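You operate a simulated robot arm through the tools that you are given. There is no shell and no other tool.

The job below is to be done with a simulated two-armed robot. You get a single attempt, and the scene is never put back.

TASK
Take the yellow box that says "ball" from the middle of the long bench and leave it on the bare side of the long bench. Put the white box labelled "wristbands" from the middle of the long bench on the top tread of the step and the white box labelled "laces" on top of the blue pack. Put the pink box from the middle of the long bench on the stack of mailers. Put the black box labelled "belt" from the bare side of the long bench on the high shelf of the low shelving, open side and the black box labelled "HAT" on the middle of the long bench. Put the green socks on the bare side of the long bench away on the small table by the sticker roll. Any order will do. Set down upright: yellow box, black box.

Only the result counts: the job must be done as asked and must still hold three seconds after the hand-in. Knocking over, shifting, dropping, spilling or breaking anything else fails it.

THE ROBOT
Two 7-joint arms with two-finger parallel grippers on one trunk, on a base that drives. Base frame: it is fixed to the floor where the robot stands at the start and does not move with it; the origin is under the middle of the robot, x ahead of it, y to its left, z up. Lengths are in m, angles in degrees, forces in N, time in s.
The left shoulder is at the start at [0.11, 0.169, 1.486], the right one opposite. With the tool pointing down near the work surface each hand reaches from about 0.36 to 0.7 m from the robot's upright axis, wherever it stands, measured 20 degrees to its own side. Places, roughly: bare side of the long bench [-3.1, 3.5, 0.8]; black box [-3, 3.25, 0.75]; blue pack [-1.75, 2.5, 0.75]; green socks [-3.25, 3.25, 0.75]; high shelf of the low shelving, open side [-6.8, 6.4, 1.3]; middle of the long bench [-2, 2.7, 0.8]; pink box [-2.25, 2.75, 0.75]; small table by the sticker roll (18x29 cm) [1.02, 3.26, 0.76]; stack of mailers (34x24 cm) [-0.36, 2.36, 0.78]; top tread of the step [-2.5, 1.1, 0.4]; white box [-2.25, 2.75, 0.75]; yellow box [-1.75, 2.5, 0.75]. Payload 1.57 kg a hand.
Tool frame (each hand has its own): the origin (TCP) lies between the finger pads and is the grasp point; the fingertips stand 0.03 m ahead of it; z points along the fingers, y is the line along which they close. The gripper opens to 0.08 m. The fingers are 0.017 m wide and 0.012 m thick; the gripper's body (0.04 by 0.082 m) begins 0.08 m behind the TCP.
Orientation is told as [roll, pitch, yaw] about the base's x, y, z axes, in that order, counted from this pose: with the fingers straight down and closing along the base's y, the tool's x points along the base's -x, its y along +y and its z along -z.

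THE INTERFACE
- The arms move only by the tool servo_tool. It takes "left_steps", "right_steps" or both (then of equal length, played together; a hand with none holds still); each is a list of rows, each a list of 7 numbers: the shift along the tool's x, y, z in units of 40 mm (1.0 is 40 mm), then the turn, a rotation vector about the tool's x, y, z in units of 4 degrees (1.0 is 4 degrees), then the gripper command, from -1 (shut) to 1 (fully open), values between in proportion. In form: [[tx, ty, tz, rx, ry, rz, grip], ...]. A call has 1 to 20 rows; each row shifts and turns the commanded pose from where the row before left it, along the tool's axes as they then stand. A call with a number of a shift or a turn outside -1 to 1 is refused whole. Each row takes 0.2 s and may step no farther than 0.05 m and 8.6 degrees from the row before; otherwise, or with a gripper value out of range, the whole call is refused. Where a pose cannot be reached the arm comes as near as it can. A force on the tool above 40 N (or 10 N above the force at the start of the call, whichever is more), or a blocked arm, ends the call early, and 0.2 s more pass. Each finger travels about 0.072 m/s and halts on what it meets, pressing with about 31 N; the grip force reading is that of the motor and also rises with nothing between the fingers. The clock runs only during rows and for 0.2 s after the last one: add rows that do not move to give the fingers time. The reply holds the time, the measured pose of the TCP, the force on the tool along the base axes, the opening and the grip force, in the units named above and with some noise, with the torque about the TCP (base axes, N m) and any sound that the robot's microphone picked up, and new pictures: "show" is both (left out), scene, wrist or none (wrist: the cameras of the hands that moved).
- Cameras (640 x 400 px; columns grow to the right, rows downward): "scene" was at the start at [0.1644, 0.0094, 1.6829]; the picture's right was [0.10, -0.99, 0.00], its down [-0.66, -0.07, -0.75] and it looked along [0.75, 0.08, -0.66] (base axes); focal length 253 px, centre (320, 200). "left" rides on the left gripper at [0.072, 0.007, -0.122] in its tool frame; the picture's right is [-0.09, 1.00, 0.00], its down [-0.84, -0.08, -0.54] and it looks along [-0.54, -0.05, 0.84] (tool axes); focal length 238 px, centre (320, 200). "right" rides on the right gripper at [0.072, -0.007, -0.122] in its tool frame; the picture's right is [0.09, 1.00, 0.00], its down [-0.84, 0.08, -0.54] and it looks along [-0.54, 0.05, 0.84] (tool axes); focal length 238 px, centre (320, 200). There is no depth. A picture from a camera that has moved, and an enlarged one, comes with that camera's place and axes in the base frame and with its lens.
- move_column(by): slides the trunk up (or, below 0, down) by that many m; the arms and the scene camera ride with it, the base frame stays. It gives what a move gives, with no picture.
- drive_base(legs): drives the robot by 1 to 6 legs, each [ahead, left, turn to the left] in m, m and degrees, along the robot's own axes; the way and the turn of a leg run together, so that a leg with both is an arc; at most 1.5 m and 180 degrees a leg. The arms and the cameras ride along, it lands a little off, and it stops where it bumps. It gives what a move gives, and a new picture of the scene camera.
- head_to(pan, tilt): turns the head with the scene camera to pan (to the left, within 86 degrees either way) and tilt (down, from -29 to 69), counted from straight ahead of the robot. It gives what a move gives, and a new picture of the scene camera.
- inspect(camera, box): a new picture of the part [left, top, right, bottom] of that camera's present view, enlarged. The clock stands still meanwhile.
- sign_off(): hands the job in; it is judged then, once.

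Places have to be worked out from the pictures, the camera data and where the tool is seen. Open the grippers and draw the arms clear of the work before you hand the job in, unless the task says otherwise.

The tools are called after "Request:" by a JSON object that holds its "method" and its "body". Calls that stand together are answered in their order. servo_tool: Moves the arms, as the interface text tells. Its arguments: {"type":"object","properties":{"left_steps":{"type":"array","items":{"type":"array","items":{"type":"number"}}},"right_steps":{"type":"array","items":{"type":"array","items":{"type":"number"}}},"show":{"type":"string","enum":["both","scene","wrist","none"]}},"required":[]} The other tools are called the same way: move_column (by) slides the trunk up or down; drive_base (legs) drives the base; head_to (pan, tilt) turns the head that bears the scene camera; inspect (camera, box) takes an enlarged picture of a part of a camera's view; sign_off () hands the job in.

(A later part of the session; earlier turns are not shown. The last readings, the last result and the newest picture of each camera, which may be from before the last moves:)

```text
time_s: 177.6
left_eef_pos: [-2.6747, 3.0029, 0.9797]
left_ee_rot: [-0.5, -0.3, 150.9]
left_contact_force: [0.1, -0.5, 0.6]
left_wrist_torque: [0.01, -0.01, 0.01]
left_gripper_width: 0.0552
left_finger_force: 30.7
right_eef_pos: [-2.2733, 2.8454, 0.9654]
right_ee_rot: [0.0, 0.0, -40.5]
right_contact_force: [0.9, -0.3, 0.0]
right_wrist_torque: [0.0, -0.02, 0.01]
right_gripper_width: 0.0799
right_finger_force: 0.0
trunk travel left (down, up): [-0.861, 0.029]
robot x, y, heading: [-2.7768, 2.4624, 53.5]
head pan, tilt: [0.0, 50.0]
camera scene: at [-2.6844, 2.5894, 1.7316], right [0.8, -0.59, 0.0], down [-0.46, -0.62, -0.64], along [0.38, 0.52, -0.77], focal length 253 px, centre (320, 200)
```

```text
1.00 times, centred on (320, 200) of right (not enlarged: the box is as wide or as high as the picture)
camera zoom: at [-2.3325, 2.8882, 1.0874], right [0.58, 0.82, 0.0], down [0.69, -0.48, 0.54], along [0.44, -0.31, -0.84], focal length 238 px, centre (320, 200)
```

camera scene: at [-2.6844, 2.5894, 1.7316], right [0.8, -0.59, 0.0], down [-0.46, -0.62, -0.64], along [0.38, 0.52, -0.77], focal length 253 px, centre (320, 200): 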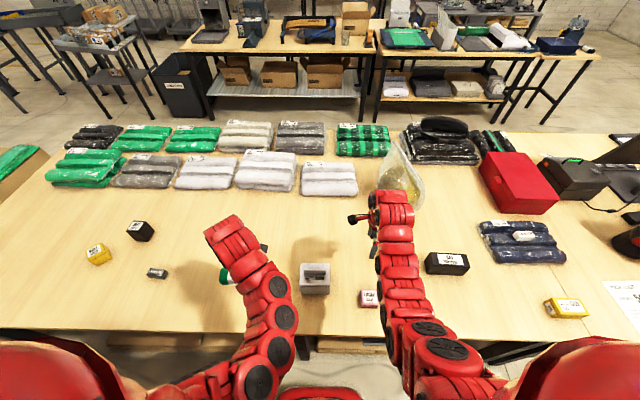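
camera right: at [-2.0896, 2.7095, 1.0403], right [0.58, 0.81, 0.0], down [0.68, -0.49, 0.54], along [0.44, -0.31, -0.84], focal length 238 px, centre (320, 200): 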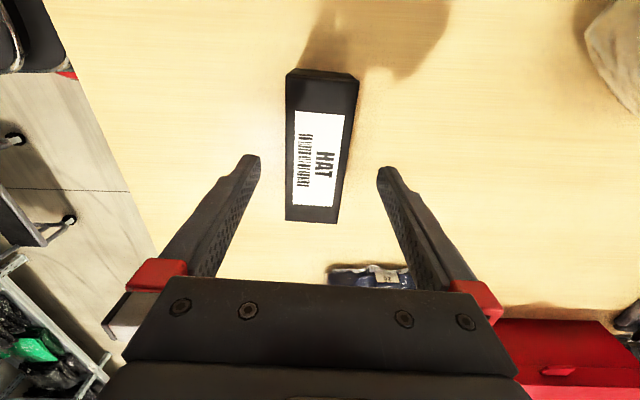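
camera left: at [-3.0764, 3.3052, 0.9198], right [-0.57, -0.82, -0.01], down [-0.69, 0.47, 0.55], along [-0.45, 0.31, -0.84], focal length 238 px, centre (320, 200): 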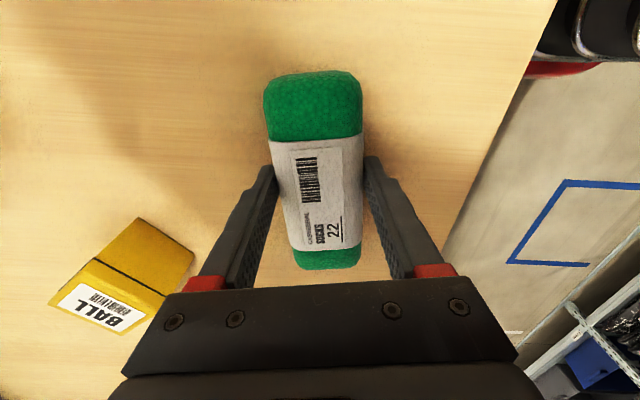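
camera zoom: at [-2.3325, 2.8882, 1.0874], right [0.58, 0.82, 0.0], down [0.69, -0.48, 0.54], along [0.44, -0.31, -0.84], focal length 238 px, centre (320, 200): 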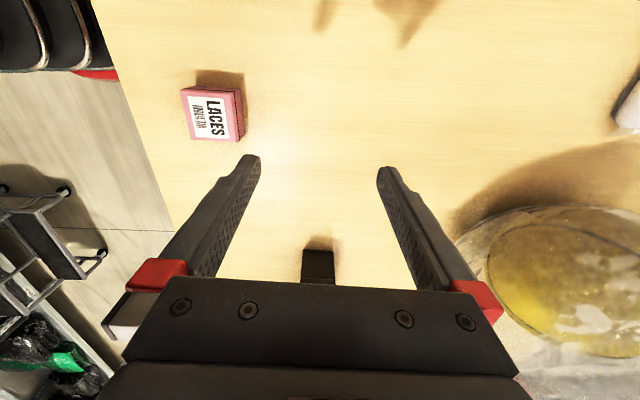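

The pink box is 13 cm nearer to me, ~63x60 mm, turned about 7°. I turn the right hand to match, lower to 0.92 and draw it back over the box.

Request:
{"method": "servo_tool", "body": {"right_steps": [[0, 0, 0, 0, 0, -0.9, 1], [0, 0, 0, 0, 0, -0.9, 1], [0, 0, 0.6, 0, 0, 0, 1], [0, 0, 0.6, 0, 0, 0, 1], [0.06, -0.81, 0, 0, 0, 0, 1], [0.06, -0.81, 0, 0, 0, 0, 1], [0.06, -0.81, 0, 0, 0, 0, 1], [0.06, -0.81, 0, 0, 0, 0, 1], [0, 0, 0, 0, 0, 0, 1]]}}

```text
time_s: 179.6
left_eef_pos: [-2.6754, 3.0045, 0.9789]
left_ee_rot: [-0.4, -0.3, 151.0]
left_contact_force: [-1.2, -0.7, -1.6]
left_wrist_torque: [0.0, 0.01, 0.0]
left_gripper_width: 0.055
left_finger_force: 31.4
right_eef_pos: [-2.3521, 2.7439, 0.9184]
right_ee_rot: [0.0, -0.1, -33.3]
right_contact_force: [0.7, 0.5, -0.1]
right_wrist_torque: [-0.02, 0.0, 0.01]
right_gripper_width: 0.0803
right_finger_force: 0.1
trunk travel left (down, up): [-0.861, 0.029]
robot x, y, heading: [-2.7782, 2.4638, 53.5]
head pan, tilt: [0.0, 50.0]
camera scene: at [-2.6846, 2.5906, 1.7315], right [0.8, -0.59, 0.0], down [-0.46, -0.62, -0.64], along [0.38, 0.52, -0.77], focal length 253 px, centre (320, 200)
camera right: at [-2.4162, 2.7779, 1.0404], right [0.47, 0.88, 0.0], down [0.74, -0.39, 0.54], along [0.48, -0.26, -0.84], focal length 238 px, centre (320, 200)
```

scene: 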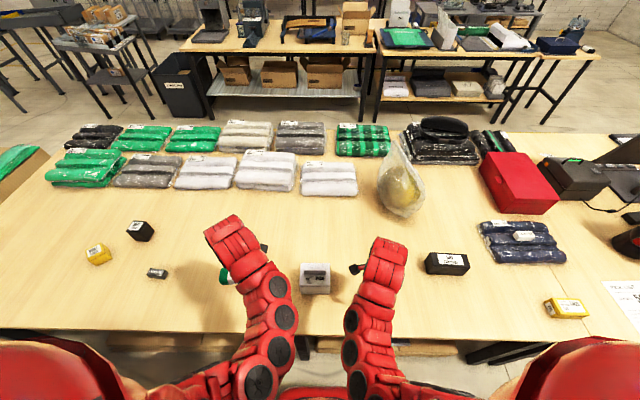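
right: 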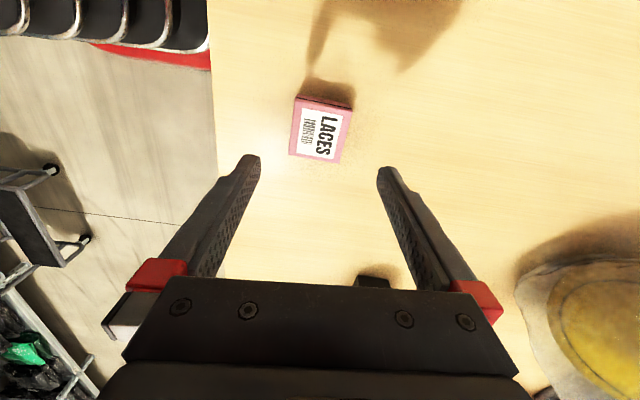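

The pink box is centred. I descend to 0.80.

Request:
{"method": "servo_tool", "body": {"right_steps": [[0, 0, 0.8, 0, 0, 0, 1], [0, 0, 0.8, 0, 0, 0, 1], [0, 0, 0.8, 0, 0, 0, 1], [0, 0, 0.5, 0, 0, 0, 1], [0, 0, 0.05, 0, 0, 0, 1]], "show": "wrist"}}

```text
time_s: 180.8
left_eef_pos: [-2.6759, 3.0046, 0.9782]
left_ee_rot: [-0.4, -0.3, 151.0]
left_contact_force: [-0.3, 0.7, -0.9]
left_wrist_torque: [0.0, 0.0, 0.02]
left_gripper_width: 0.0552
left_finger_force: 31.1
right_eef_pos: [-2.3541, 2.7441, 0.8019]
right_ee_rot: [0.0, -0.1, -33.3]
right_contact_force: [-0.4, -0.1, 0.1]
right_wrist_torque: [0.01, 0.03, 0.02]
right_gripper_width: 0.0802
right_finger_force: 0.0
trunk travel left (down, up): [-0.861, 0.029]
robot x, y, heading: [-2.7778, 2.4607, 53.7]
head pan, tilt: [0.0, 50.0]
camera right: at [-2.4177, 2.7779, 0.9224], right [0.47, 0.88, 0.0], down [0.74, -0.39, 0.54], along [0.48, -0.25, -0.84], focal length 238 px, centre (320, 200)
```

right: 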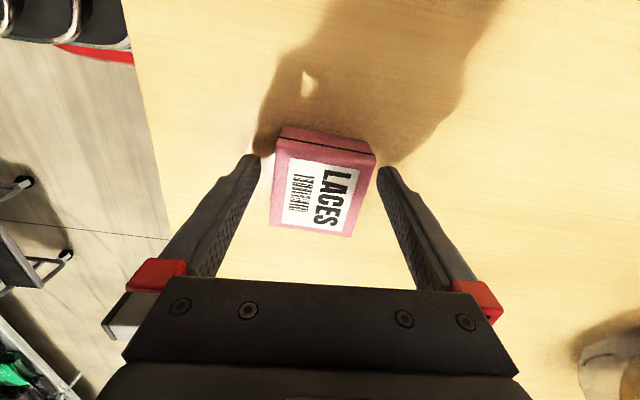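

The box is between the fingers. I close and lift.

Request:
{"method": "servo_tool", "body": {"right_steps": [[0, 0, 0.04, 0, 0, 0, 1], [0, 0, 0, 0, 0, 0, -1], [0, 0, 0, 0, 0, 0, -1], [0, 0, 0, 0, 0, 0, -1], [0, 0, -0.5, 0, 0, 0, -1], [0, 0, -0.7, 0, 0, 0, -1], [0, 0, -0.8, 0, 0, 0, -1]]}}

```text
time_s: 182.4
left_eef_pos: [-2.6745, 3.0031, 0.9799]
left_ee_rot: [-0.4, -0.3, 150.8]
left_contact_force: [0.1, -0.4, -0.4]
left_wrist_torque: [0.0, -0.04, 0.01]
left_gripper_width: 0.0552
left_finger_force: 30.9
right_eef_pos: [-2.3536, 2.7433, 0.8792]
right_ee_rot: [0.0, 0.0, -33.3]
right_contact_force: [-0.2, -0.4, -0.8]
right_wrist_torque: [0.03, 0.01, -0.01]
right_gripper_width: 0.0582
right_finger_force: 31.1
trunk travel left (down, up): [-0.861, 0.029]
robot x, y, heading: [-2.7754, 2.4628, 53.8]
head pan, tilt: [0.0, 50.0]
camera scene: at [-2.6856, 2.59, 1.7316], right [0.8, -0.59, 0.0], down [-0.45, -0.62, -0.64], along [0.38, 0.52, -0.77], focal length 253 px, centre (320, 200)
camera right: at [-2.4176, 2.778, 1.0009], right [0.47, 0.88, 0.0], down [0.74, -0.4, 0.54], along [0.48, -0.26, -0.84], focal length 238 px, centre (320, 200)
```

scene: 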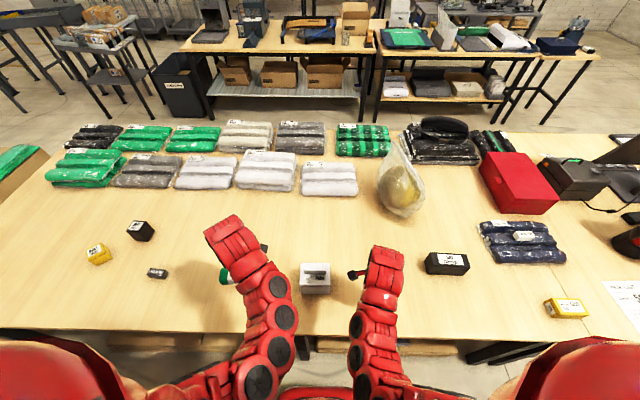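
right: 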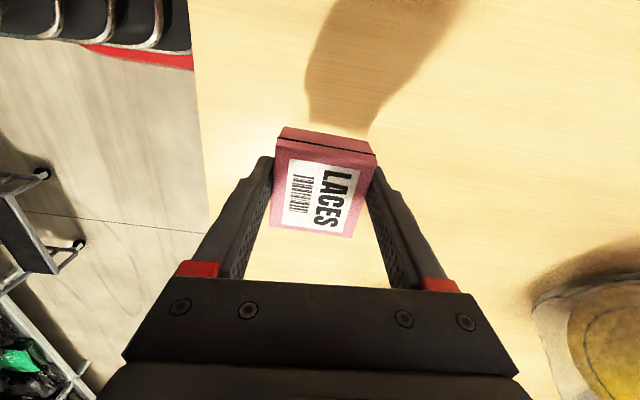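

Pink is held (58 mm). Now I need a route to the mailers and the small table; I look toward the far side and the right end from here.

Request:
{"method": "head_to", "body": {"pan": -35, "tilt": 20}}

Request:
{"method": "head_to", "body": {"pan": 50, "tilt": 25}}

```text
time_s: 183.4
left_eef_pos: [-2.6756, 3.0036, 0.9789]
left_ee_rot: [-0.4, -0.3, 150.9]
left_contact_force: [-0.2, -0.3, -1.2]
left_wrist_torque: [0.0, -0.01, 0.02]
left_gripper_width: 0.0552
left_finger_force: 30.8
right_eef_pos: [-2.3532, 2.7434, 0.878]
right_ee_rot: [-0.1, 0.1, -33.3]
right_contact_force: [0.1, 0.0, -0.6]
right_wrist_torque: [-0.03, -0.01, 0.01]
right_gripper_width: 0.0582
right_finger_force: 30.7
trunk travel left (down, up): [-0.861, 0.029]
robot x, y, heading: [-2.7789, 2.4616, 53.5]
head pan, tilt: [-35.0, 20.0]
camera scene: at [-2.6428, 2.5579, 1.7771], right [0.32, -0.95, 0.0], down [-0.32, -0.11, -0.94], along [0.89, 0.3, -0.34], focal length 253 px, centre (320, 200)
```

scene: 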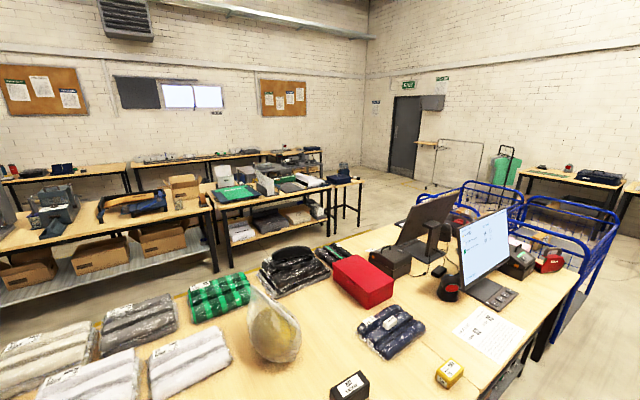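

```text
time_s: 185.0
left_eef_pos: [-2.6756, 3.0026, 0.9791]
left_ee_rot: [-0.4, -0.2, 151.0]
left_contact_force: [-0.1, 0.7, -0.4]
left_wrist_torque: [-0.02, -0.01, -0.01]
left_gripper_width: 0.0551
left_finger_force: 31.0
right_eef_pos: [-2.3532, 2.7437, 0.8786]
right_ee_rot: [-0.1, 0.0, -33.2]
right_contact_force: [0.0, -0.6, -0.6]
right_wrist_torque: [-0.03, 0.03, 0.0]
right_gripper_width: 0.058
right_finger_force: 31.1
trunk travel left (down, up): [-0.861, 0.029]
robot x, y, heading: [-2.7808, 2.4642, 53.5]
head pan, tilt: [50.0, 25.0]
camera scene: at [-2.7525, 2.6177, 1.7691], right [0.97, 0.23, 0.0], down [0.1, -0.41, -0.91], along [-0.21, 0.88, -0.42], focal length 253 px, centre (320, 200)
```

scene: 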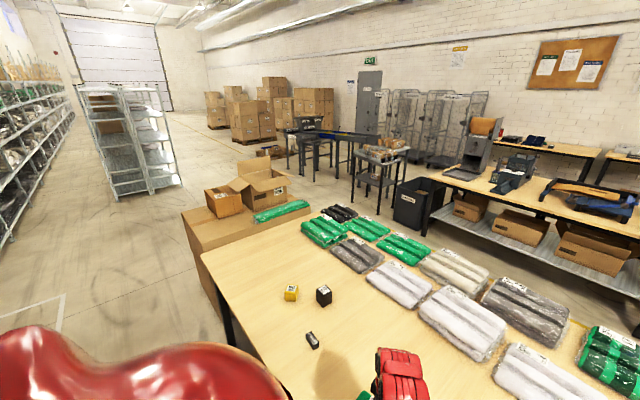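

The left end of the bench leads round the cartons into the far aisle, which looks ~1.25 m wide and clear. I raise the trunk the last bit, back away from the bench and turn left along the near aisle.

Request:
{"method": "move_column", "body": {"by": 0.025}}

Request:
{"method": "drive_base", "body": {"legs": [[-0.36, 0, 0], [0, 0, 90]]}}

Request:
{"method": "head_to", "body": {"pan": 0, "tilt": 25}}

```text
time_s: 185.7
left_eef_pos: [-2.6747, 3.0036, 1.0037]
left_ee_rot: [-0.4, -0.3, 151.0]
left_contact_force: [-0.6, 0.5, -0.7]
left_wrist_torque: [-0.03, 0.02, 0.01]
left_gripper_width: 0.055
left_finger_force: 30.9
right_eef_pos: [-2.3539, 2.7442, 0.9042]
right_ee_rot: [-0.2, 0.0, -33.3]
right_contact_force: [-0.3, -0.7, -0.5]
right_wrist_torque: [-0.01, 0.0, 0.0]
right_gripper_width: 0.0581
right_finger_force: 31.0
trunk travel left (down, up): [-0.886, 0.004]
robot x, y, heading: [-2.7761, 2.462, 53.5]
head pan, tilt: [50.0, 25.0]
```

```text
time_s: 191.9
left_eef_pos: [-3.5358, 2.2714, 1.0037]
left_ee_rot: [-0.4, -0.3, -118.8]
left_contact_force: [-0.9, 0.1, -0.1]
left_wrist_torque: [0.02, -0.04, -0.01]
left_gripper_width: 0.055
left_finger_force: 30.9
right_eef_pos: [-3.279, 2.592, 0.9038]
right_ee_rot: [-0.1, 0.1, 57.0]
right_contact_force: [-1.0, -0.3, 0.0]
right_wrist_torque: [0.0, -0.01, 0.01]
right_gripper_width: 0.0573
right_finger_force: 30.8
trunk travel left (down, up): [-0.886, 0.004]
robot x, y, heading: [-2.9958, 2.1703, 144.0]
head pan, tilt: [50.0, 25.0]
camera scene: at [-3.1489, 2.1959, 1.7941], right [-0.24, 0.97, 0.0], down [0.41, 0.1, -0.91], along [-0.88, -0.22, -0.42], focal length 253 px, centre (320, 200)
```

scene: 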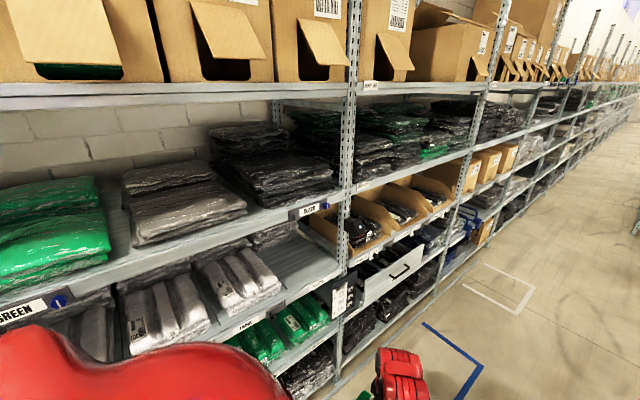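

```text
time_s: 193.0
left_eef_pos: [-3.5367, 2.2698, 1.0042]
left_ee_rot: [-0.4, -0.3, -118.9]
left_contact_force: [0.6, 0.3, -0.8]
left_wrist_torque: [0.01, -0.02, -0.01]
left_gripper_width: 0.0549
left_finger_force: 31.2
right_eef_pos: [-3.2777, 2.5941, 0.9039]
right_ee_rot: [-0.1, -0.1, 57.0]
right_contact_force: [1.0, 0.0, 0.6]
right_wrist_torque: [-0.01, 0.01, -0.02]
right_gripper_width: 0.0571
right_finger_force: 30.8
trunk travel left (down, up): [-0.886, 0.004]
robot x, y, heading: [-2.9955, 2.1688, 143.9]
head pan, tilt: [0.0, 25.0]
camera scene: at [-3.134, 2.2721, 1.794], right [0.59, 0.81, 0.0], down [0.34, -0.25, -0.91], along [-0.73, 0.53, -0.42], focal length 253 px, centre (320, 200)
```

scene: 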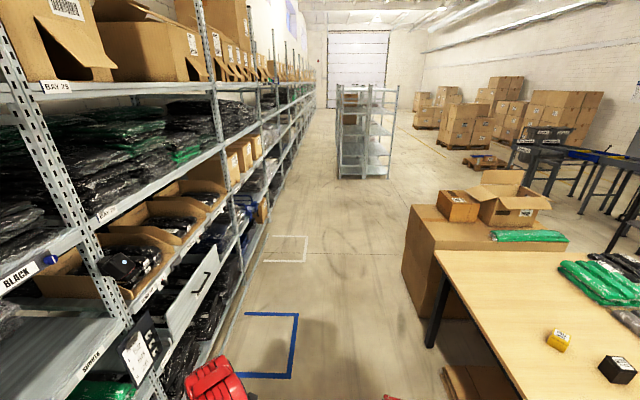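

The way ahead is clear past the cartons. I drive about 3.1 m along the aisle, then turn right.

Request:
{"method": "drive_base", "body": {"legs": [[1.5, 0, 0], [1.5, 0, -0.5], [0.15, 0, 0]]}}

Request:
{"method": "drive_base", "body": {"legs": [[0, 0, -90]]}}

```text
time_s: 208.6
left_eef_pos: [-6.1346, 4.0979, 1.0046]
left_ee_rot: [-0.4, -0.3, -117.4]
left_contact_force: [-0.7, -0.6, -0.3]
left_wrist_torque: [0.01, 0.06, -0.02]
left_gripper_width: 0.0552
left_finger_force: 31.1
right_eef_pos: [-5.8845, 4.4288, 0.9038]
right_ee_rot: [0.0, -0.1, 58.5]
right_contact_force: [0.0, -1.1, 0.4]
right_wrist_torque: [0.01, 0.04, 0.02]
right_gripper_width: 0.057
right_finger_force: 31.4
trunk travel left (down, up): [-0.886, 0.004]
robot x, y, heading: [-5.5948, 4.0154, 145.4]
head pan, tilt: [0.0, 25.0]
camera scene: at [-5.7319, 4.1092, 1.7944], right [0.57, 0.82, 0.0], down [0.35, -0.24, -0.91], along [-0.75, 0.52, -0.42], focal length 253 px, centre (320, 200)
```

scene: 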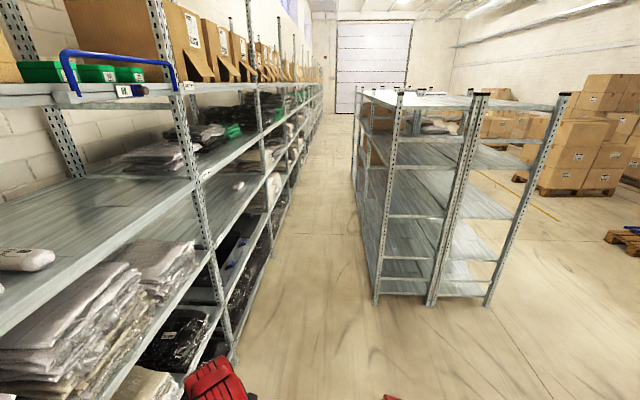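

```text
time_s: 212.9
left_eef_pos: [-5.5043, 4.555, 1.0039]
left_ee_rot: [-0.4, -0.3, 152.5]
left_contact_force: [-0.5, -0.4, 0.2]
left_wrist_torque: [0.0, -0.02, -0.02]
left_gripper_width: 0.055
left_finger_force: 30.9
right_eef_pos: [-5.1753, 4.3043, 0.903]
right_ee_rot: [-0.2, 0.1, -31.7]
right_contact_force: [0.8, -0.3, -0.7]
right_wrist_torque: [-0.01, 0.01, -0.03]
right_gripper_width: 0.0568
right_finger_force: 30.7
trunk travel left (down, up): [-0.886, 0.004]
robot x, y, heading: [-5.5953, 4.0152, 55.2]
head pan, tilt: [0.0, 25.0]
camera scene: at [-5.4939, 4.1542, 1.794], right [0.82, -0.57, 0.0], down [-0.24, -0.35, -0.91], along [0.52, 0.74, -0.42], focal length 253 px, centre (320, 200)
```

scene: 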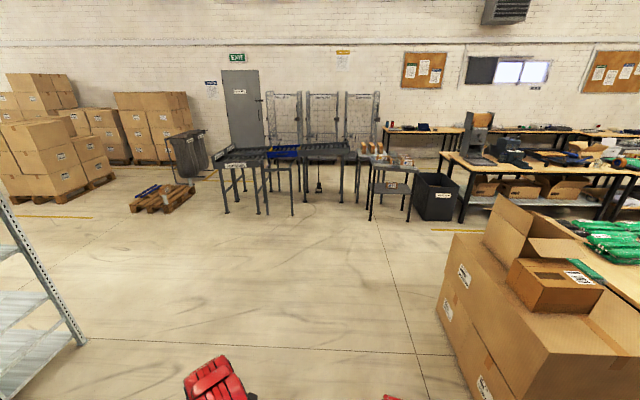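

The crossing is open floor between the cartons and the carts. I square up and drive 2.6 m across into the far aisle, then turn right along it.

Request:
{"method": "drive_base", "body": {"legs": [[0, 0, -1.7], [1.3, 0, 0], [1.3, 0, 0]]}}

Request:
{"method": "drive_base", "body": {"legs": [[0, 0, -90]]}}

```text
time_s: 225.8
left_eef_pos: [-4.0117, 6.6599, 1.0045]
left_ee_rot: [-0.4, -0.3, 153.1]
left_contact_force: [-0.4, 0.5, -0.1]
left_wrist_torque: [0.02, 0.0, 0.0]
left_gripper_width: 0.0552
left_finger_force: 31.7
right_eef_pos: [-3.6783, 6.413, 0.9032]
right_ee_rot: [-0.1, 0.0, -31.0]
right_contact_force: [0.5, -0.6, -0.2]
right_wrist_torque: [-0.04, 0.02, -0.02]
right_gripper_width: 0.0568
right_finger_force: 31.1
trunk travel left (down, up): [-0.886, 0.004]
robot x, y, heading: [-4.0937, 6.1204, 55.8]
head pan, tilt: [0.0, 25.0]
camera scene: at [-3.9961, 6.2586, 1.7941], right [0.83, -0.56, 0.0], down [-0.24, -0.35, -0.91], along [0.51, 0.75, -0.42], focal length 253 px, centre (320, 200)
```

scene: 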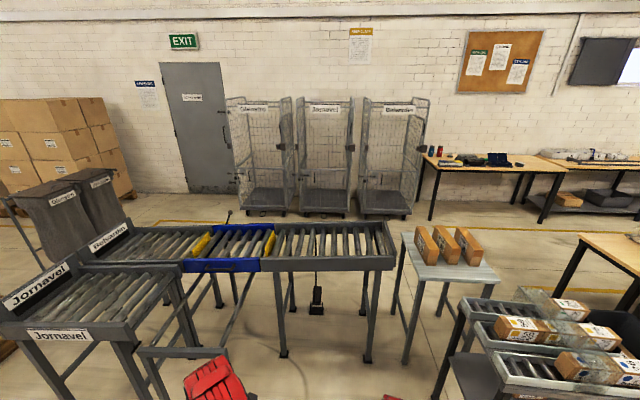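

```text
time_s: 230.0
left_eef_pos: [-3.5459, 6.0502, 1.0036]
left_ee_rot: [-0.4, -0.4, 64.9]
left_contact_force: [1.0, 0.1, 0.6]
left_wrist_torque: [-0.04, -0.03, -0.02]
left_gripper_width: 0.0549
left_finger_force: 30.8
right_eef_pos: [-3.7837, 5.7115, 0.9029]
right_ee_rot: [-0.1, 0.1, -119.2]
right_contact_force: [0.1, -0.4, -0.3]
right_wrist_torque: [-0.01, 0.01, -0.03]
right_gripper_width: 0.0571
right_finger_force: 31.5
trunk travel left (down, up): [-0.886, 0.004]
robot x, y, heading: [-4.0929, 6.1133, -32.3]
head pan, tilt: [0.0, 25.0]
camera scene: at [-3.947, 6.0236, 1.7941], right [-0.54, -0.84, 0.0], down [-0.36, 0.23, -0.91], along [0.77, -0.49, -0.42], focal length 253 px, centre (320, 200)
```

scene: 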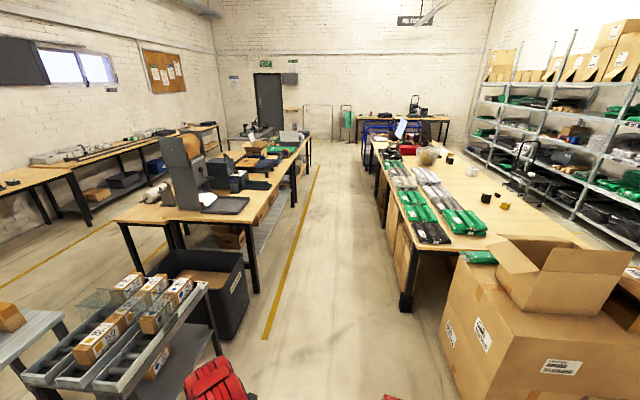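

The far aisle is open ahead. I square up (4°), shift slightly right away from the parcel cart, and drive 3 m.

Request:
{"method": "drive_base", "body": {"legs": [[0, 0, -4.2], [0.3, -0.12, 0], [1.3, 0, 0], [1.3, 0, 0]]}}

```text
time_s: 244.9
left_eef_pos: [-1.3141, 4.135, 1.0052]
left_ee_rot: [-0.4, -0.4, 59.2]
left_contact_force: [-0.6, 0.7, -0.1]
left_wrist_torque: [-0.05, 0.01, 0.0]
left_gripper_width: 0.0551
left_finger_force: 31.4
right_eef_pos: [-1.5834, 3.8225, 0.9036]
right_ee_rot: [-0.1, 0.0, -125.0]
right_contact_force: [0.2, 0.2, -0.4]
right_wrist_torque: [-0.02, 0.01, -0.01]
right_gripper_width: 0.0571
right_finger_force: 31.1
trunk travel left (down, up): [-0.886, 0.004]
robot x, y, heading: [-1.8534, 4.2572, -38.1]
head pan, tilt: [0.0, 25.0]
camera scene: at [-1.7155, 4.1496, 1.7941], right [-0.62, -0.79, 0.0], down [-0.33, 0.26, -0.91], along [0.71, -0.56, -0.42], focal length 253 px, centre (320, 200)
```

scene: 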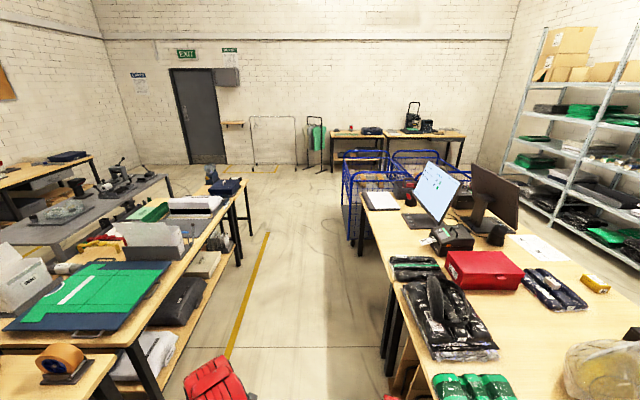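

The white stack beside the monitor at the bench's end, the cages and the small table on the left are in view. I enlarge them.

Request:
{"method": "inspect", "body": {"camera": "scene", "box": [320, 130, 480, 250]}}

Request:
{"method": "inspect", "body": {"camera": "scene", "box": [150, 140, 310, 260]}}

```text
3.33 times, centred on (400, 190) of scene
camera zoom: at [-1.7155, 4.1496, 1.7941], right [-0.62, -0.79, 0.0], down [-0.33, 0.26, -0.91], along [0.71, -0.56, -0.42], focal length 843 px, centre (53, 233)
```

zoom: 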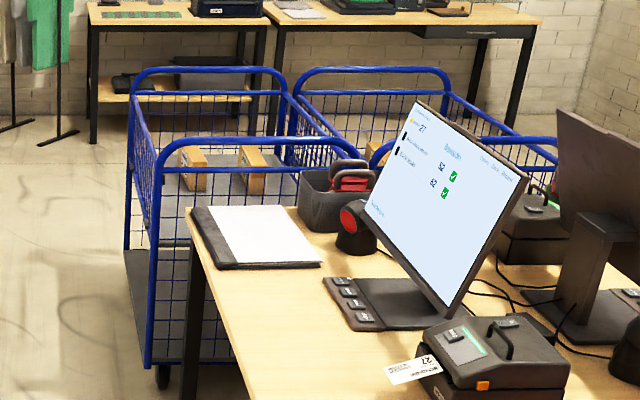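

```text
3.33 times, centred on (230, 200) of scene
camera zoom: at [-1.7155, 4.1496, 1.7941], right [-0.62, -0.79, 0.0], down [-0.33, 0.26, -0.91], along [0.71, -0.56, -0.42], focal length 843 px, centre (620, 200)
```

zoom: 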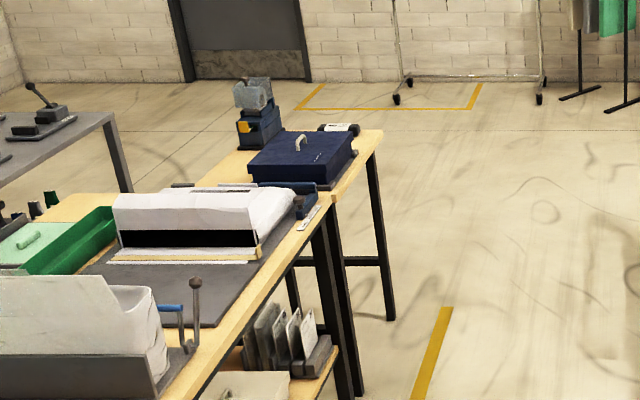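

The mailer stack is at about (-0.38, 2.36), top z≈0.78. I drive on 2.45 m to come level with it, then turn right to face the bench from its far side.

Request:
{"method": "drive_base", "body": {"legs": [[0, 0, 1.6], [1.25, 0, 0], [1.2, 0, 0]]}}

```text
time_s: 257.1
left_eef_pos: [0.6581, 2.7503, 1.0029]
left_ee_rot: [-0.4, -0.3, 62.2]
left_contact_force: [-0.5, -0.4, -1.1]
left_wrist_torque: [0.03, -0.02, -0.01]
left_gripper_width: 0.0549
left_finger_force: 31.0
right_eef_pos: [0.4055, 2.4228, 0.9037]
right_ee_rot: [-0.2, 0.1, -122.0]
right_contact_force: [0.1, -0.3, -0.4]
right_wrist_torque: [0.01, 0.02, -0.02]
right_gripper_width: 0.0569
right_finger_force: 30.5
trunk travel left (down, up): [-0.886, 0.004]
robot x, y, heading: [0.1191, 2.8437, -35.3]
head pan, tilt: [0.0, 25.0]
camera scene: at [0.2568, 2.7434, 1.7941], right [-0.58, -0.82, 0.0], down [-0.35, 0.24, -0.91], along [0.74, -0.52, -0.42], focal length 253 px, centre (320, 200)
```

scene: 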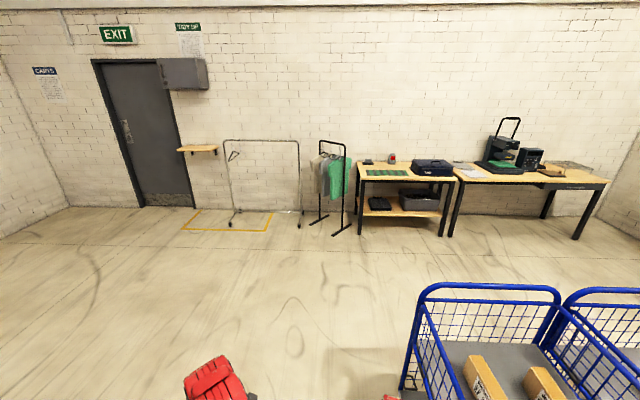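

I'm level with the stack. I turn right 91° to face it; the hands clear the cage top (0.86 m).

Request:
{"method": "drive_base", "body": {"legs": [[0, 0, -91.2]]}}

Request:
{"method": "head_to", "body": {"pan": 0, "tilt": 50}}

Request:
{"method": "inspect", "body": {"camera": "right", "box": [0, 0, 640, 400]}}

```text
time_s: 259.4
left_eef_pos: [0.5034, 2.4511, 1.0053]
left_ee_rot: [-0.6, -0.2, 26.3]
left_contact_force: [1.2, -0.4, -0.2]
left_wrist_torque: [0.0, -0.02, -0.01]
left_gripper_width: 0.055
left_finger_force: 30.8
right_eef_pos: [0.12, 2.3396, 0.9042]
right_ee_rot: [0.1, 1.7, -156.6]
right_contact_force: [4.5, 8.0, 13.1]
right_wrist_torque: [-0.25, -0.3, 0.19]
right_gripper_width: 0.0585
right_finger_force: 30.8
trunk travel left (down, up): [-0.886, 0.004]
robot x, y, heading: [0.1172, 2.843, -71.0]
head pan, tilt: [0.0, 25.0]
stopped in leg 1: the force on the tool passed its limit at 70 N (the readings are from after the stop); the commanded pose is now the measured one
camera scene: at [0.1729, 2.6833, 1.7945], right [-0.95, -0.33, 0.0], down [-0.14, 0.4, -0.91], along [0.3, -0.86, -0.42], focal length 253 px, centre (320, 200)
```

scene: 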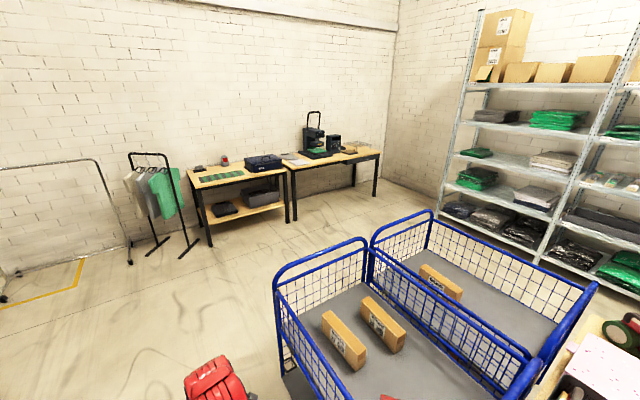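

```text
time_s: 260.3
left_eef_pos: [0.5041, 2.4525, 1.005]
left_ee_rot: [-0.4, -0.2, 26.3]
left_contact_force: [0.4, 0.0, -0.2]
left_wrist_torque: [-0.01, -0.02, 0.01]
left_gripper_width: 0.0552
left_finger_force: 30.8
right_eef_pos: [0.1188, 2.3394, 0.9043]
right_ee_rot: [0.1, 1.7, -156.7]
right_contact_force: [7.9, 8.5, 12.4]
right_wrist_torque: [-0.19, -0.37, 0.39]
right_gripper_width: 0.0583
right_finger_force: 30.8
trunk travel left (down, up): [-0.886, 0.004]
robot x, y, heading: [0.1153, 2.8417, -70.9]
head pan, tilt: [0.0, 50.0]
camera scene: at [0.1696, 2.6977, 1.7569], right [-0.95, -0.33, 0.0], down [-0.25, 0.72, -0.64], along [0.21, -0.61, -0.76], focal length 253 px, centre (320, 200)
```

scene: 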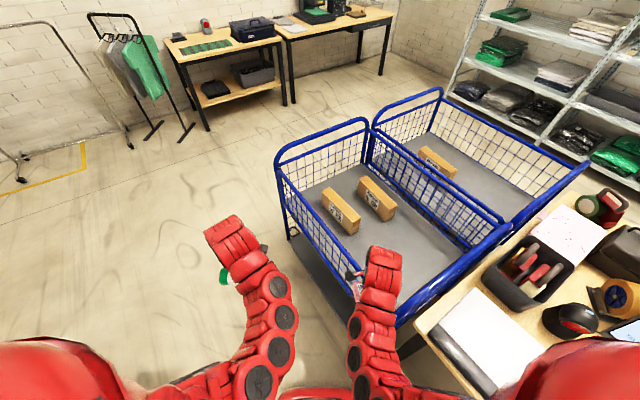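

```text
1.00 times, centred on (320, 200) of right (not enlarged: the box is as wide or as high as the picture)
camera zoom: at [0.1794, 2.3723, 1.0278], right [0.48, -0.88, 0.0], down [-0.75, -0.41, 0.52], along [-0.45, -0.25, -0.86], focal length 238 px, centre (320, 200)
```

zoom: 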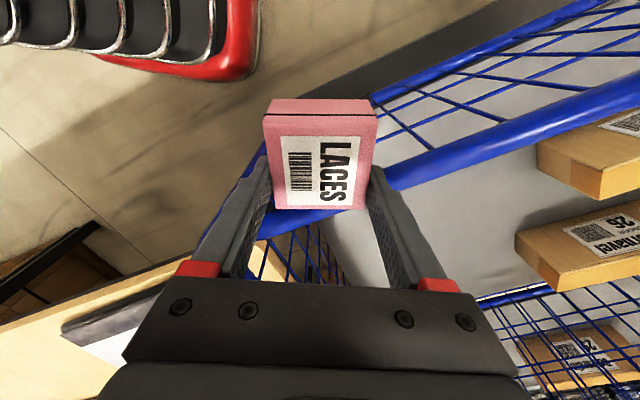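

The right hand touched the cage's top rail while turning and stopped. I lift the right hand straight up off it first.

Request:
{"method": "servo_tool", "body": {"right_steps": [[0, 0, -0.4, 0, 0, 0, -1], [0, 0, -0.5, 0, 0, 0, -1], [0, 0, -0.5, 0, 0, 0, -1]]}}

```text
time_s: 261.1
left_eef_pos: [0.5036, 2.4506, 1.0041]
left_ee_rot: [-0.4, -0.3, 26.3]
left_contact_force: [-0.4, -0.6, -0.6]
left_wrist_torque: [-0.01, 0.02, -0.04]
left_gripper_width: 0.055
left_finger_force: 31.3
right_eef_pos: [0.1181, 2.335, 0.961]
right_ee_rot: [0.1, 1.5, -156.7]
right_contact_force: [0.2, -0.4, 0.3]
right_wrist_torque: [0.0, -0.01, 0.0]
right_gripper_width: 0.0582
right_finger_force: 31.0
trunk travel left (down, up): [-0.886, 0.004]
robot x, y, heading: [0.1158, 2.845, -71.2]
head pan, tilt: [0.0, 50.0]
camera scene: at [0.1688, 2.6944, 1.7565], right [-0.95, -0.33, 0.0], down [-0.25, 0.72, -0.64], along [0.21, -0.61, -0.77], focal length 253 px, centre (320, 200)
camera right: at [0.177, 2.3696, 1.084], right [0.48, -0.88, 0.0], down [-0.75, -0.41, 0.52], along [-0.45, -0.25, -0.86], focal length 238 px, centre (320, 200)
```

scene: 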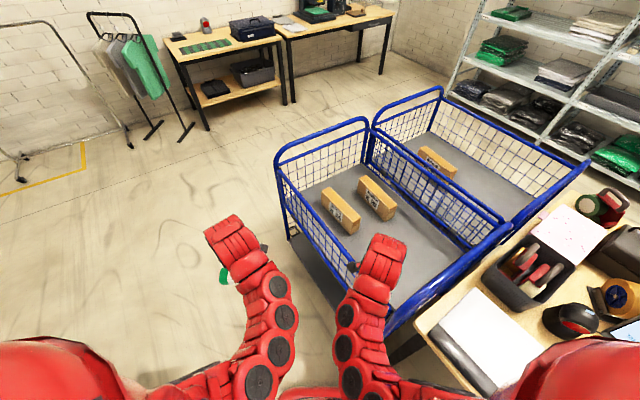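
right: 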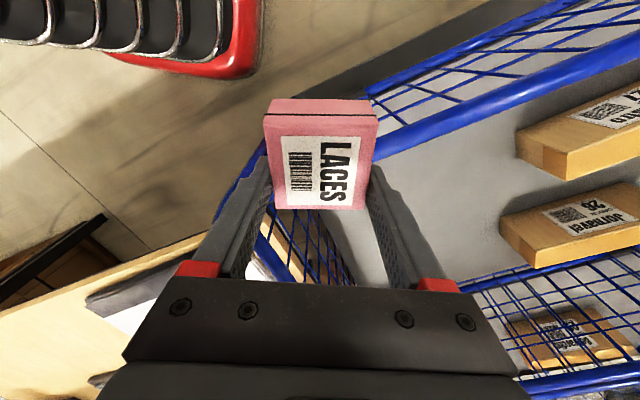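

Free now; the pink box hangs about 4 cm above the rail. I continue the turn by 55°.

Request:
{"method": "drive_base", "body": {"legs": [[0, 0, -27]]}}

Request:
{"method": "drive_base", "body": {"legs": [[0, 0, -28]]}}

Request:
{"method": "inspect", "body": {"camera": "right", "box": [0, 0, 640, 400]}}

```text
time_s: 262.3
left_eef_pos: [0.4062, 2.3743, 1.0035]
left_ee_rot: [-0.4, -0.1, 13.6]
left_contact_force: [0.0, 0.5, -1.7]
left_wrist_torque: [0.01, 0.03, 0.0]
left_gripper_width: 0.055
left_finger_force: 31.3
right_eef_pos: [0.0166, 2.3453, 0.9621]
right_ee_rot: [0.8, 3.0, -168.7]
right_contact_force: [0.1, -0.4, -0.3]
right_wrist_torque: [-0.01, 0.01, -0.01]
right_gripper_width: 0.0582
right_finger_force: 30.9
trunk travel left (down, up): [-0.886, 0.004]
robot x, y, heading: [0.1138, 2.8412, -83.9]
head pan, tilt: [0.0, 50.0]
stopped in leg 1: the force on the tool passed its limit at 70 N (the readings are from after the stop); the commanded pose is now the measured one
camera scene: at [0.1344, 2.686, 1.7565], right [-0.99, -0.11, 0.0], down [-0.08, 0.76, -0.64], along [0.07, -0.64, -0.77], focal length 253 px, centre (320, 200)
```

scene: 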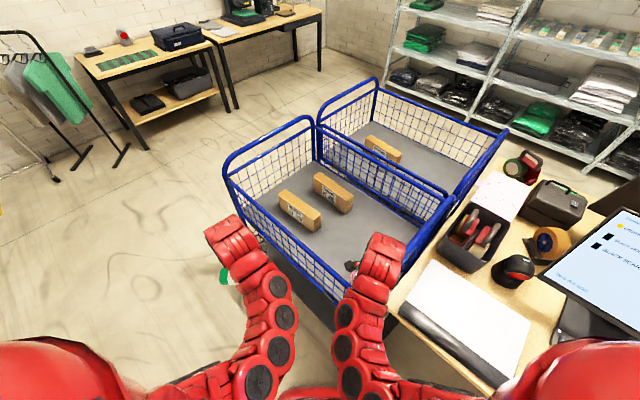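

```text
time_s: 263.1
left_eef_pos: [0.3917, 2.3655, 1.0053]
left_ee_rot: [-0.5, -0.1, 11.7]
left_contact_force: [-0.5, -0.4, -0.7]
left_wrist_torque: [0.01, 0.01, -0.01]
left_gripper_width: 0.0549
left_finger_force: 30.6
right_eef_pos: [0.0114, 2.3484, 0.9632]
right_ee_rot: [1.1, 4.4, -169.9]
right_contact_force: [8.8, 1.8, 6.7]
right_wrist_torque: [0.36, -0.13, -0.19]
right_gripper_width: 0.0582
right_finger_force: 31.5
trunk travel left (down, up): [-0.886, 0.004]
robot x, y, heading: [0.1215, 2.8459, -85.5]
head pan, tilt: [0.0, 50.0]
stopped in leg 1: the force on the tool passed its limit at 50 N (the readings are from after the stop); the commanded pose is now the measured one
camera scene: at [0.1307, 2.6863, 1.7566], right [-1.0, -0.08, 0.0], down [-0.06, 0.76, -0.64], along [0.05, -0.64, -0.77], focal length 253 px, centre (320, 200)
```

scene: 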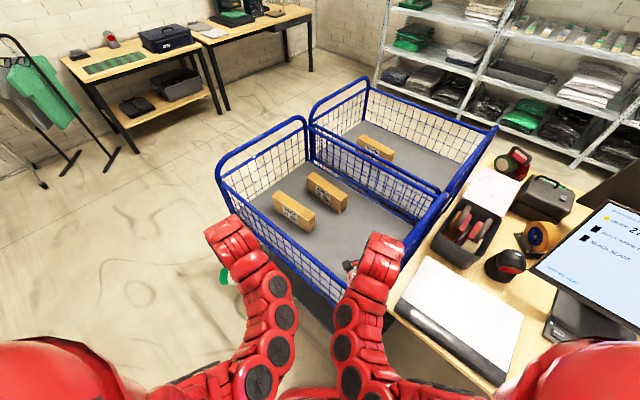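

```text
1.00 times, centred on (320, 200) of right (not enlarged: the box is as wide or as high as the picture)
camera zoom: at [0.0713, 2.3683, 1.0902], right [0.26, -0.96, 0.03], down [-0.85, -0.22, 0.48], along [-0.46, -0.15, -0.88], focal length 238 px, centre (320, 200)
```

zoom: 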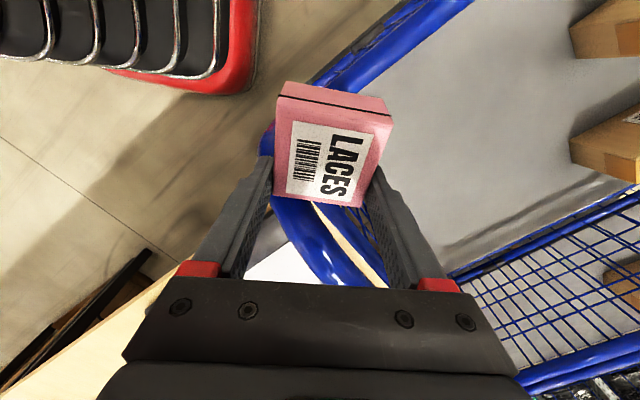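

The arch's corner post is taller near the bench and my right hand touched it again. I turn back left to release it.

Request:
{"method": "drive_base", "body": {"legs": [[0, 0, 6]]}}

```text
time_s: 264.1
left_eef_pos: [0.4412, 2.3962, 1.0047]
left_ee_rot: [-0.5, -0.3, 17.8]
left_contact_force: [0.2, 0.5, 0.0]
left_wrist_torque: [0.01, 0.0, 0.02]
left_gripper_width: 0.0552
left_finger_force: 31.4
right_eef_pos: [0.0621, 2.3381, 0.963]
right_ee_rot: [1.0, 4.3, -163.7]
right_contact_force: [0.5, 0.3, -0.7]
right_wrist_torque: [-0.01, 0.0, 0.02]
right_gripper_width: 0.0577
right_finger_force: 30.8
trunk travel left (down, up): [-0.886, 0.004]
robot x, y, heading: [0.1164, 2.8389, -79.7]
head pan, tilt: [0.0, 50.0]
camera scene: at [0.1452, 2.6879, 1.7565], right [-0.98, -0.18, 0.0], down [-0.14, 0.75, -0.64], along [0.12, -0.63, -0.77], focal length 253 px, centre (320, 200)
```

scene: 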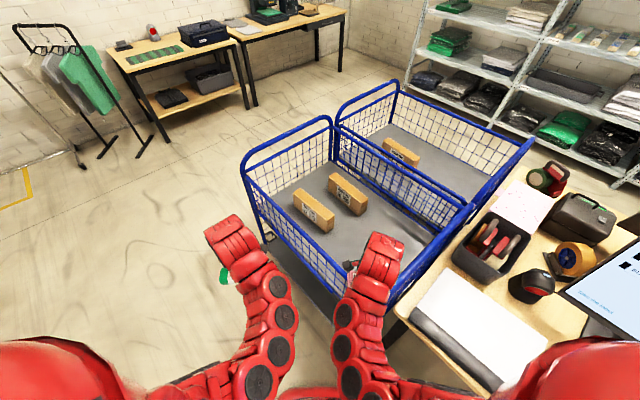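

Clear. I'll deliver the socks first: I back off 0.25 m from the cage and then turn left towards the small table.

Request:
{"method": "drive_base", "body": {"legs": [[-0.25, 0, 0]]}}

Request:
{"method": "drive_base", "body": {"legs": [[0, 0, 45]]}}

```text
time_s: 265.9
left_eef_pos: [0.396, 2.6416, 1.0037]
left_ee_rot: [-0.4, -0.2, 17.9]
left_contact_force: [0.1, 0.0, -0.6]
left_wrist_torque: [-0.01, 0.0, 0.0]
left_gripper_width: 0.0551
left_finger_force: 30.9
right_eef_pos: [0.0171, 2.5849, 0.9622]
right_ee_rot: [1.0, 4.3, -163.6]
right_contact_force: [-0.3, -0.4, -0.5]
right_wrist_torque: [-0.06, -0.03, 0.0]
right_gripper_width: 0.058
right_finger_force: 31.1
trunk travel left (down, up): [-0.886, 0.004]
robot x, y, heading: [0.0717, 3.0903, -79.1]
head pan, tilt: [0.0, 50.0]
camera scene: at [0.1007, 2.9325, 1.7564], right [-0.98, -0.19, 0.0], down [-0.14, 0.75, -0.64], along [0.12, -0.63, -0.77], focal length 253 px, centre (320, 200)
```

scene: 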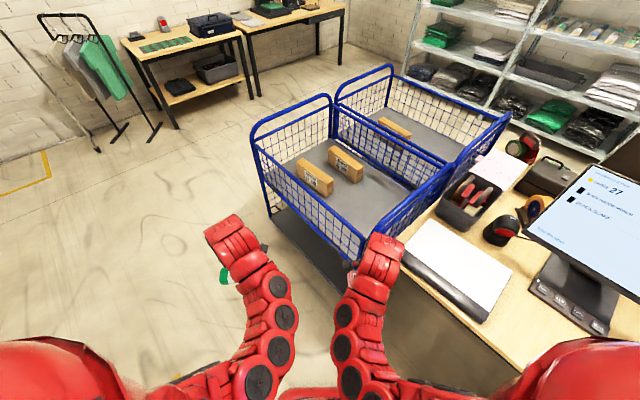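

```text
time_s: 268.3
left_eef_pos: [0.6142, 2.9968, 1.0052]
left_ee_rot: [-0.5, -0.2, 62.2]
left_contact_force: [0.2, 0.9, -0.8]
left_wrist_torque: [0.01, 0.01, 0.01]
left_gripper_width: 0.055
left_finger_force: 30.3
right_eef_pos: [0.384, 2.6899, 0.9634]
right_ee_rot: [0.9, 4.2, -119.4]
right_contact_force: [-0.3, -0.3, -0.9]
right_wrist_torque: [0.01, -0.01, 0.01]
right_gripper_width: 0.0575
right_finger_force: 30.7
trunk travel left (down, up): [-0.886, 0.004]
robot x, y, heading: [0.0683, 3.0892, -35.0]
head pan, tilt: [0.0, 50.0]
camera scene: at [0.2, 2.9981, 1.7566], right [-0.57, -0.82, 0.0], down [-0.63, 0.44, -0.64], along [0.53, -0.37, -0.77], focal length 253 px, centre (320, 200)
```

scene: 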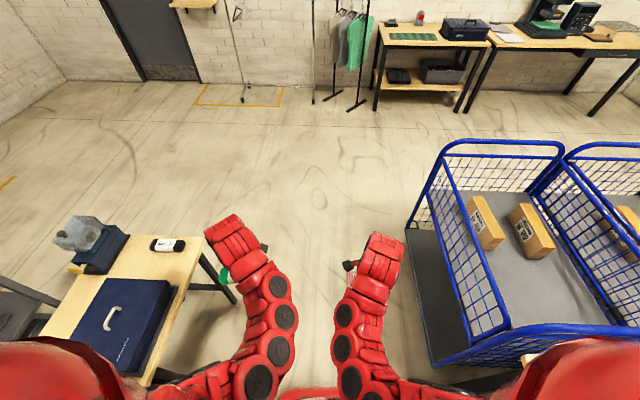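

I see the small table with the blue case, the sticker roll and a free strip beside them. I enlarge it.

Request:
{"method": "inspect", "body": {"camera": "scene", "box": [40, 190, 260, 390]}}

```text
2.00 times, centred on (150, 290) of scene
camera zoom: at [0.2, 2.9981, 1.7566], right [-0.57, -0.82, 0.0], down [-0.63, 0.44, -0.64], along [0.53, -0.37, -0.77], focal length 506 px, centre (660, 20)
```

zoom: 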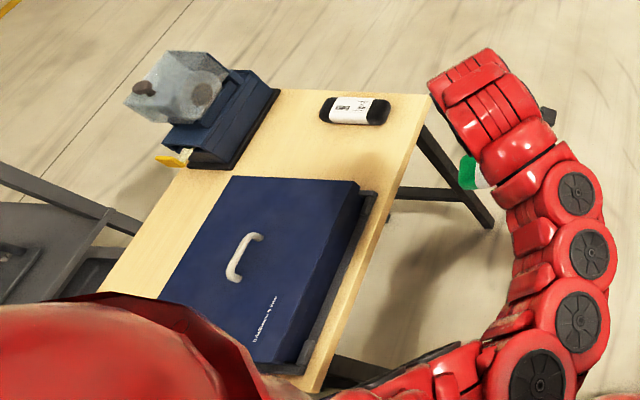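

The black roll with a label lies at the table's right end; free is the strip between it and the blue case, about 0.16 m wide. I'll approach from the front with the socks' long side pointing away from me: first I drive 0.85 m on, then turn left to face the table.

Request:
{"method": "drive_base", "body": {"legs": [[0, 0, -1.5], [0.85, 0, 0]]}}

Request:
{"method": "servo_tool", "body": {"left_steps": [[0, 0, 0, 0, 0, 1, -1], [0, 0, 0, 0, 0, 1, -1], [0, 0, 0, 0, 0, 1, -1], [0, 0, 0, 0, 0, 1, -1], [0, 0, 0, 0, 0, 1, -1], [0, 0, 0, 0, 0, 1, -1], [0, 0, 0, 0, 0, 1, -1], [0, 0, 0, 0, 0, 1, -1], [0, 0, 0, 0, 0, 1, -1], [0, 0, 0, 0, 0, 1, -1], [0, 0, 0, 0, 0, 1, -1], [0, 0, 0, 0, 0, 1, -1], [0, 0, 0, 0, 0, 1, -1], [0, 0, 0, 0, 0, 1, -1], [0, 0, 0, 0, 0, 1, -1], [0, 0, 0, 0, 0, 1, -1], [0, 0, 0, 0, 0, 1, -1], [0, 0, 0, 0, 0, 1, -1], [0, 0, 0, 0, 0, 1, -1], [0, 0, 0, 0, 0, 1, -1]]}}

```text
time_s: 273.2
left_eef_pos: [1.2958, 2.4671, 1.0033]
left_ee_rot: [-0.5, -0.2, 60.3]
left_contact_force: [-0.3, 0.3, -0.5]
left_wrist_torque: [0.0, -0.02, -0.01]
left_gripper_width: 0.0551
left_finger_force: 31.2
right_eef_pos: [1.0568, 2.1689, 0.9649]
right_ee_rot: [1.0, 4.2, -121.3]
right_contact_force: [-0.5, 0.1, -1.1]
right_wrist_torque: [-0.02, 0.03, -0.04]
right_gripper_width: 0.0568
right_finger_force: 31.2
trunk travel left (down, up): [-0.886, 0.004]
robot x, y, heading: [0.7574, 2.5771, -36.8]
head pan, tilt: [0.0, 50.0]
camera scene: at [0.8829, 2.483, 1.7566], right [-0.6, -0.8, 0.0], down [-0.61, 0.46, -0.64], along [0.51, -0.39, -0.77], focal length 253 px, centre (320, 200)
```

scene: 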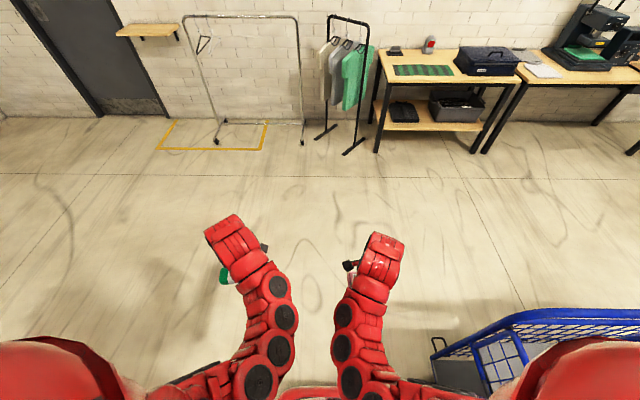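

```text
time_s: 277.4
left_eef_pos: [1.2974, 2.4688, 1.0035]
left_ee_rot: [0.0, -0.4, -19.8]
left_contact_force: [0.1, -0.3, -0.3]
left_wrist_torque: [0.01, -0.03, -0.02]
left_gripper_width: 0.055
left_finger_force: 30.9
right_eef_pos: [1.0569, 2.1686, 0.9629]
right_ee_rot: [1.1, 4.3, -121.3]
right_contact_force: [-0.8, 0.7, -0.6]
right_wrist_torque: [0.02, 0.02, -0.01]
right_gripper_width: 0.0571
right_finger_force: 30.8
trunk travel left (down, up): [-0.886, 0.004]
robot x, y, heading: [0.7583, 2.5766, -37.0]
head pan, tilt: [0.0, 50.0]
camera scene: at [0.8833, 2.4827, 1.7566], right [-0.6, -0.8, 0.0], down [-0.61, 0.46, -0.64], along [0.51, -0.39, -0.77], focal length 253 px, centre (320, 200)
camera left: at [1.2321, 2.4977, 1.1253], right [0.42, 0.91, 0.0], down [0.76, -0.36, 0.55], along [0.5, -0.23, -0.84], focal length 238 px, centre (320, 200)
```

scene: 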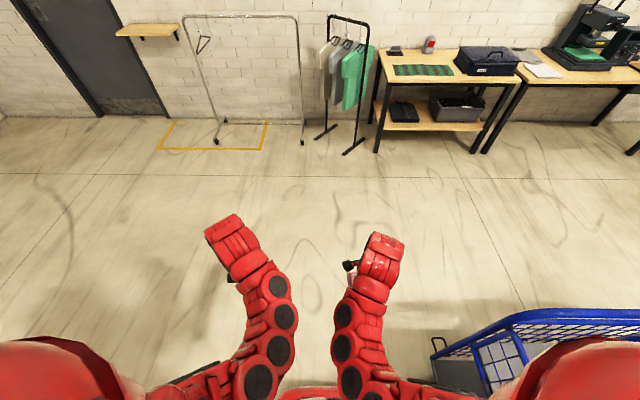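
left: 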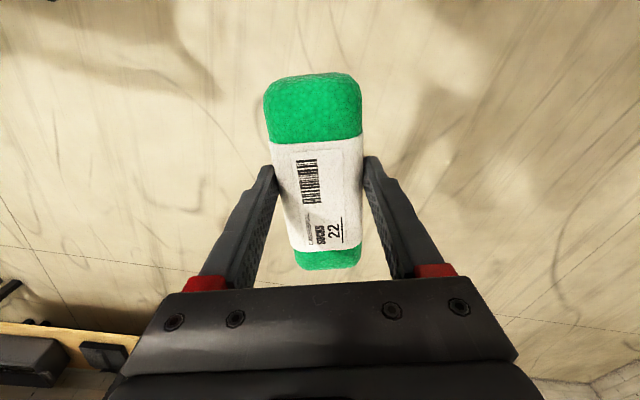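

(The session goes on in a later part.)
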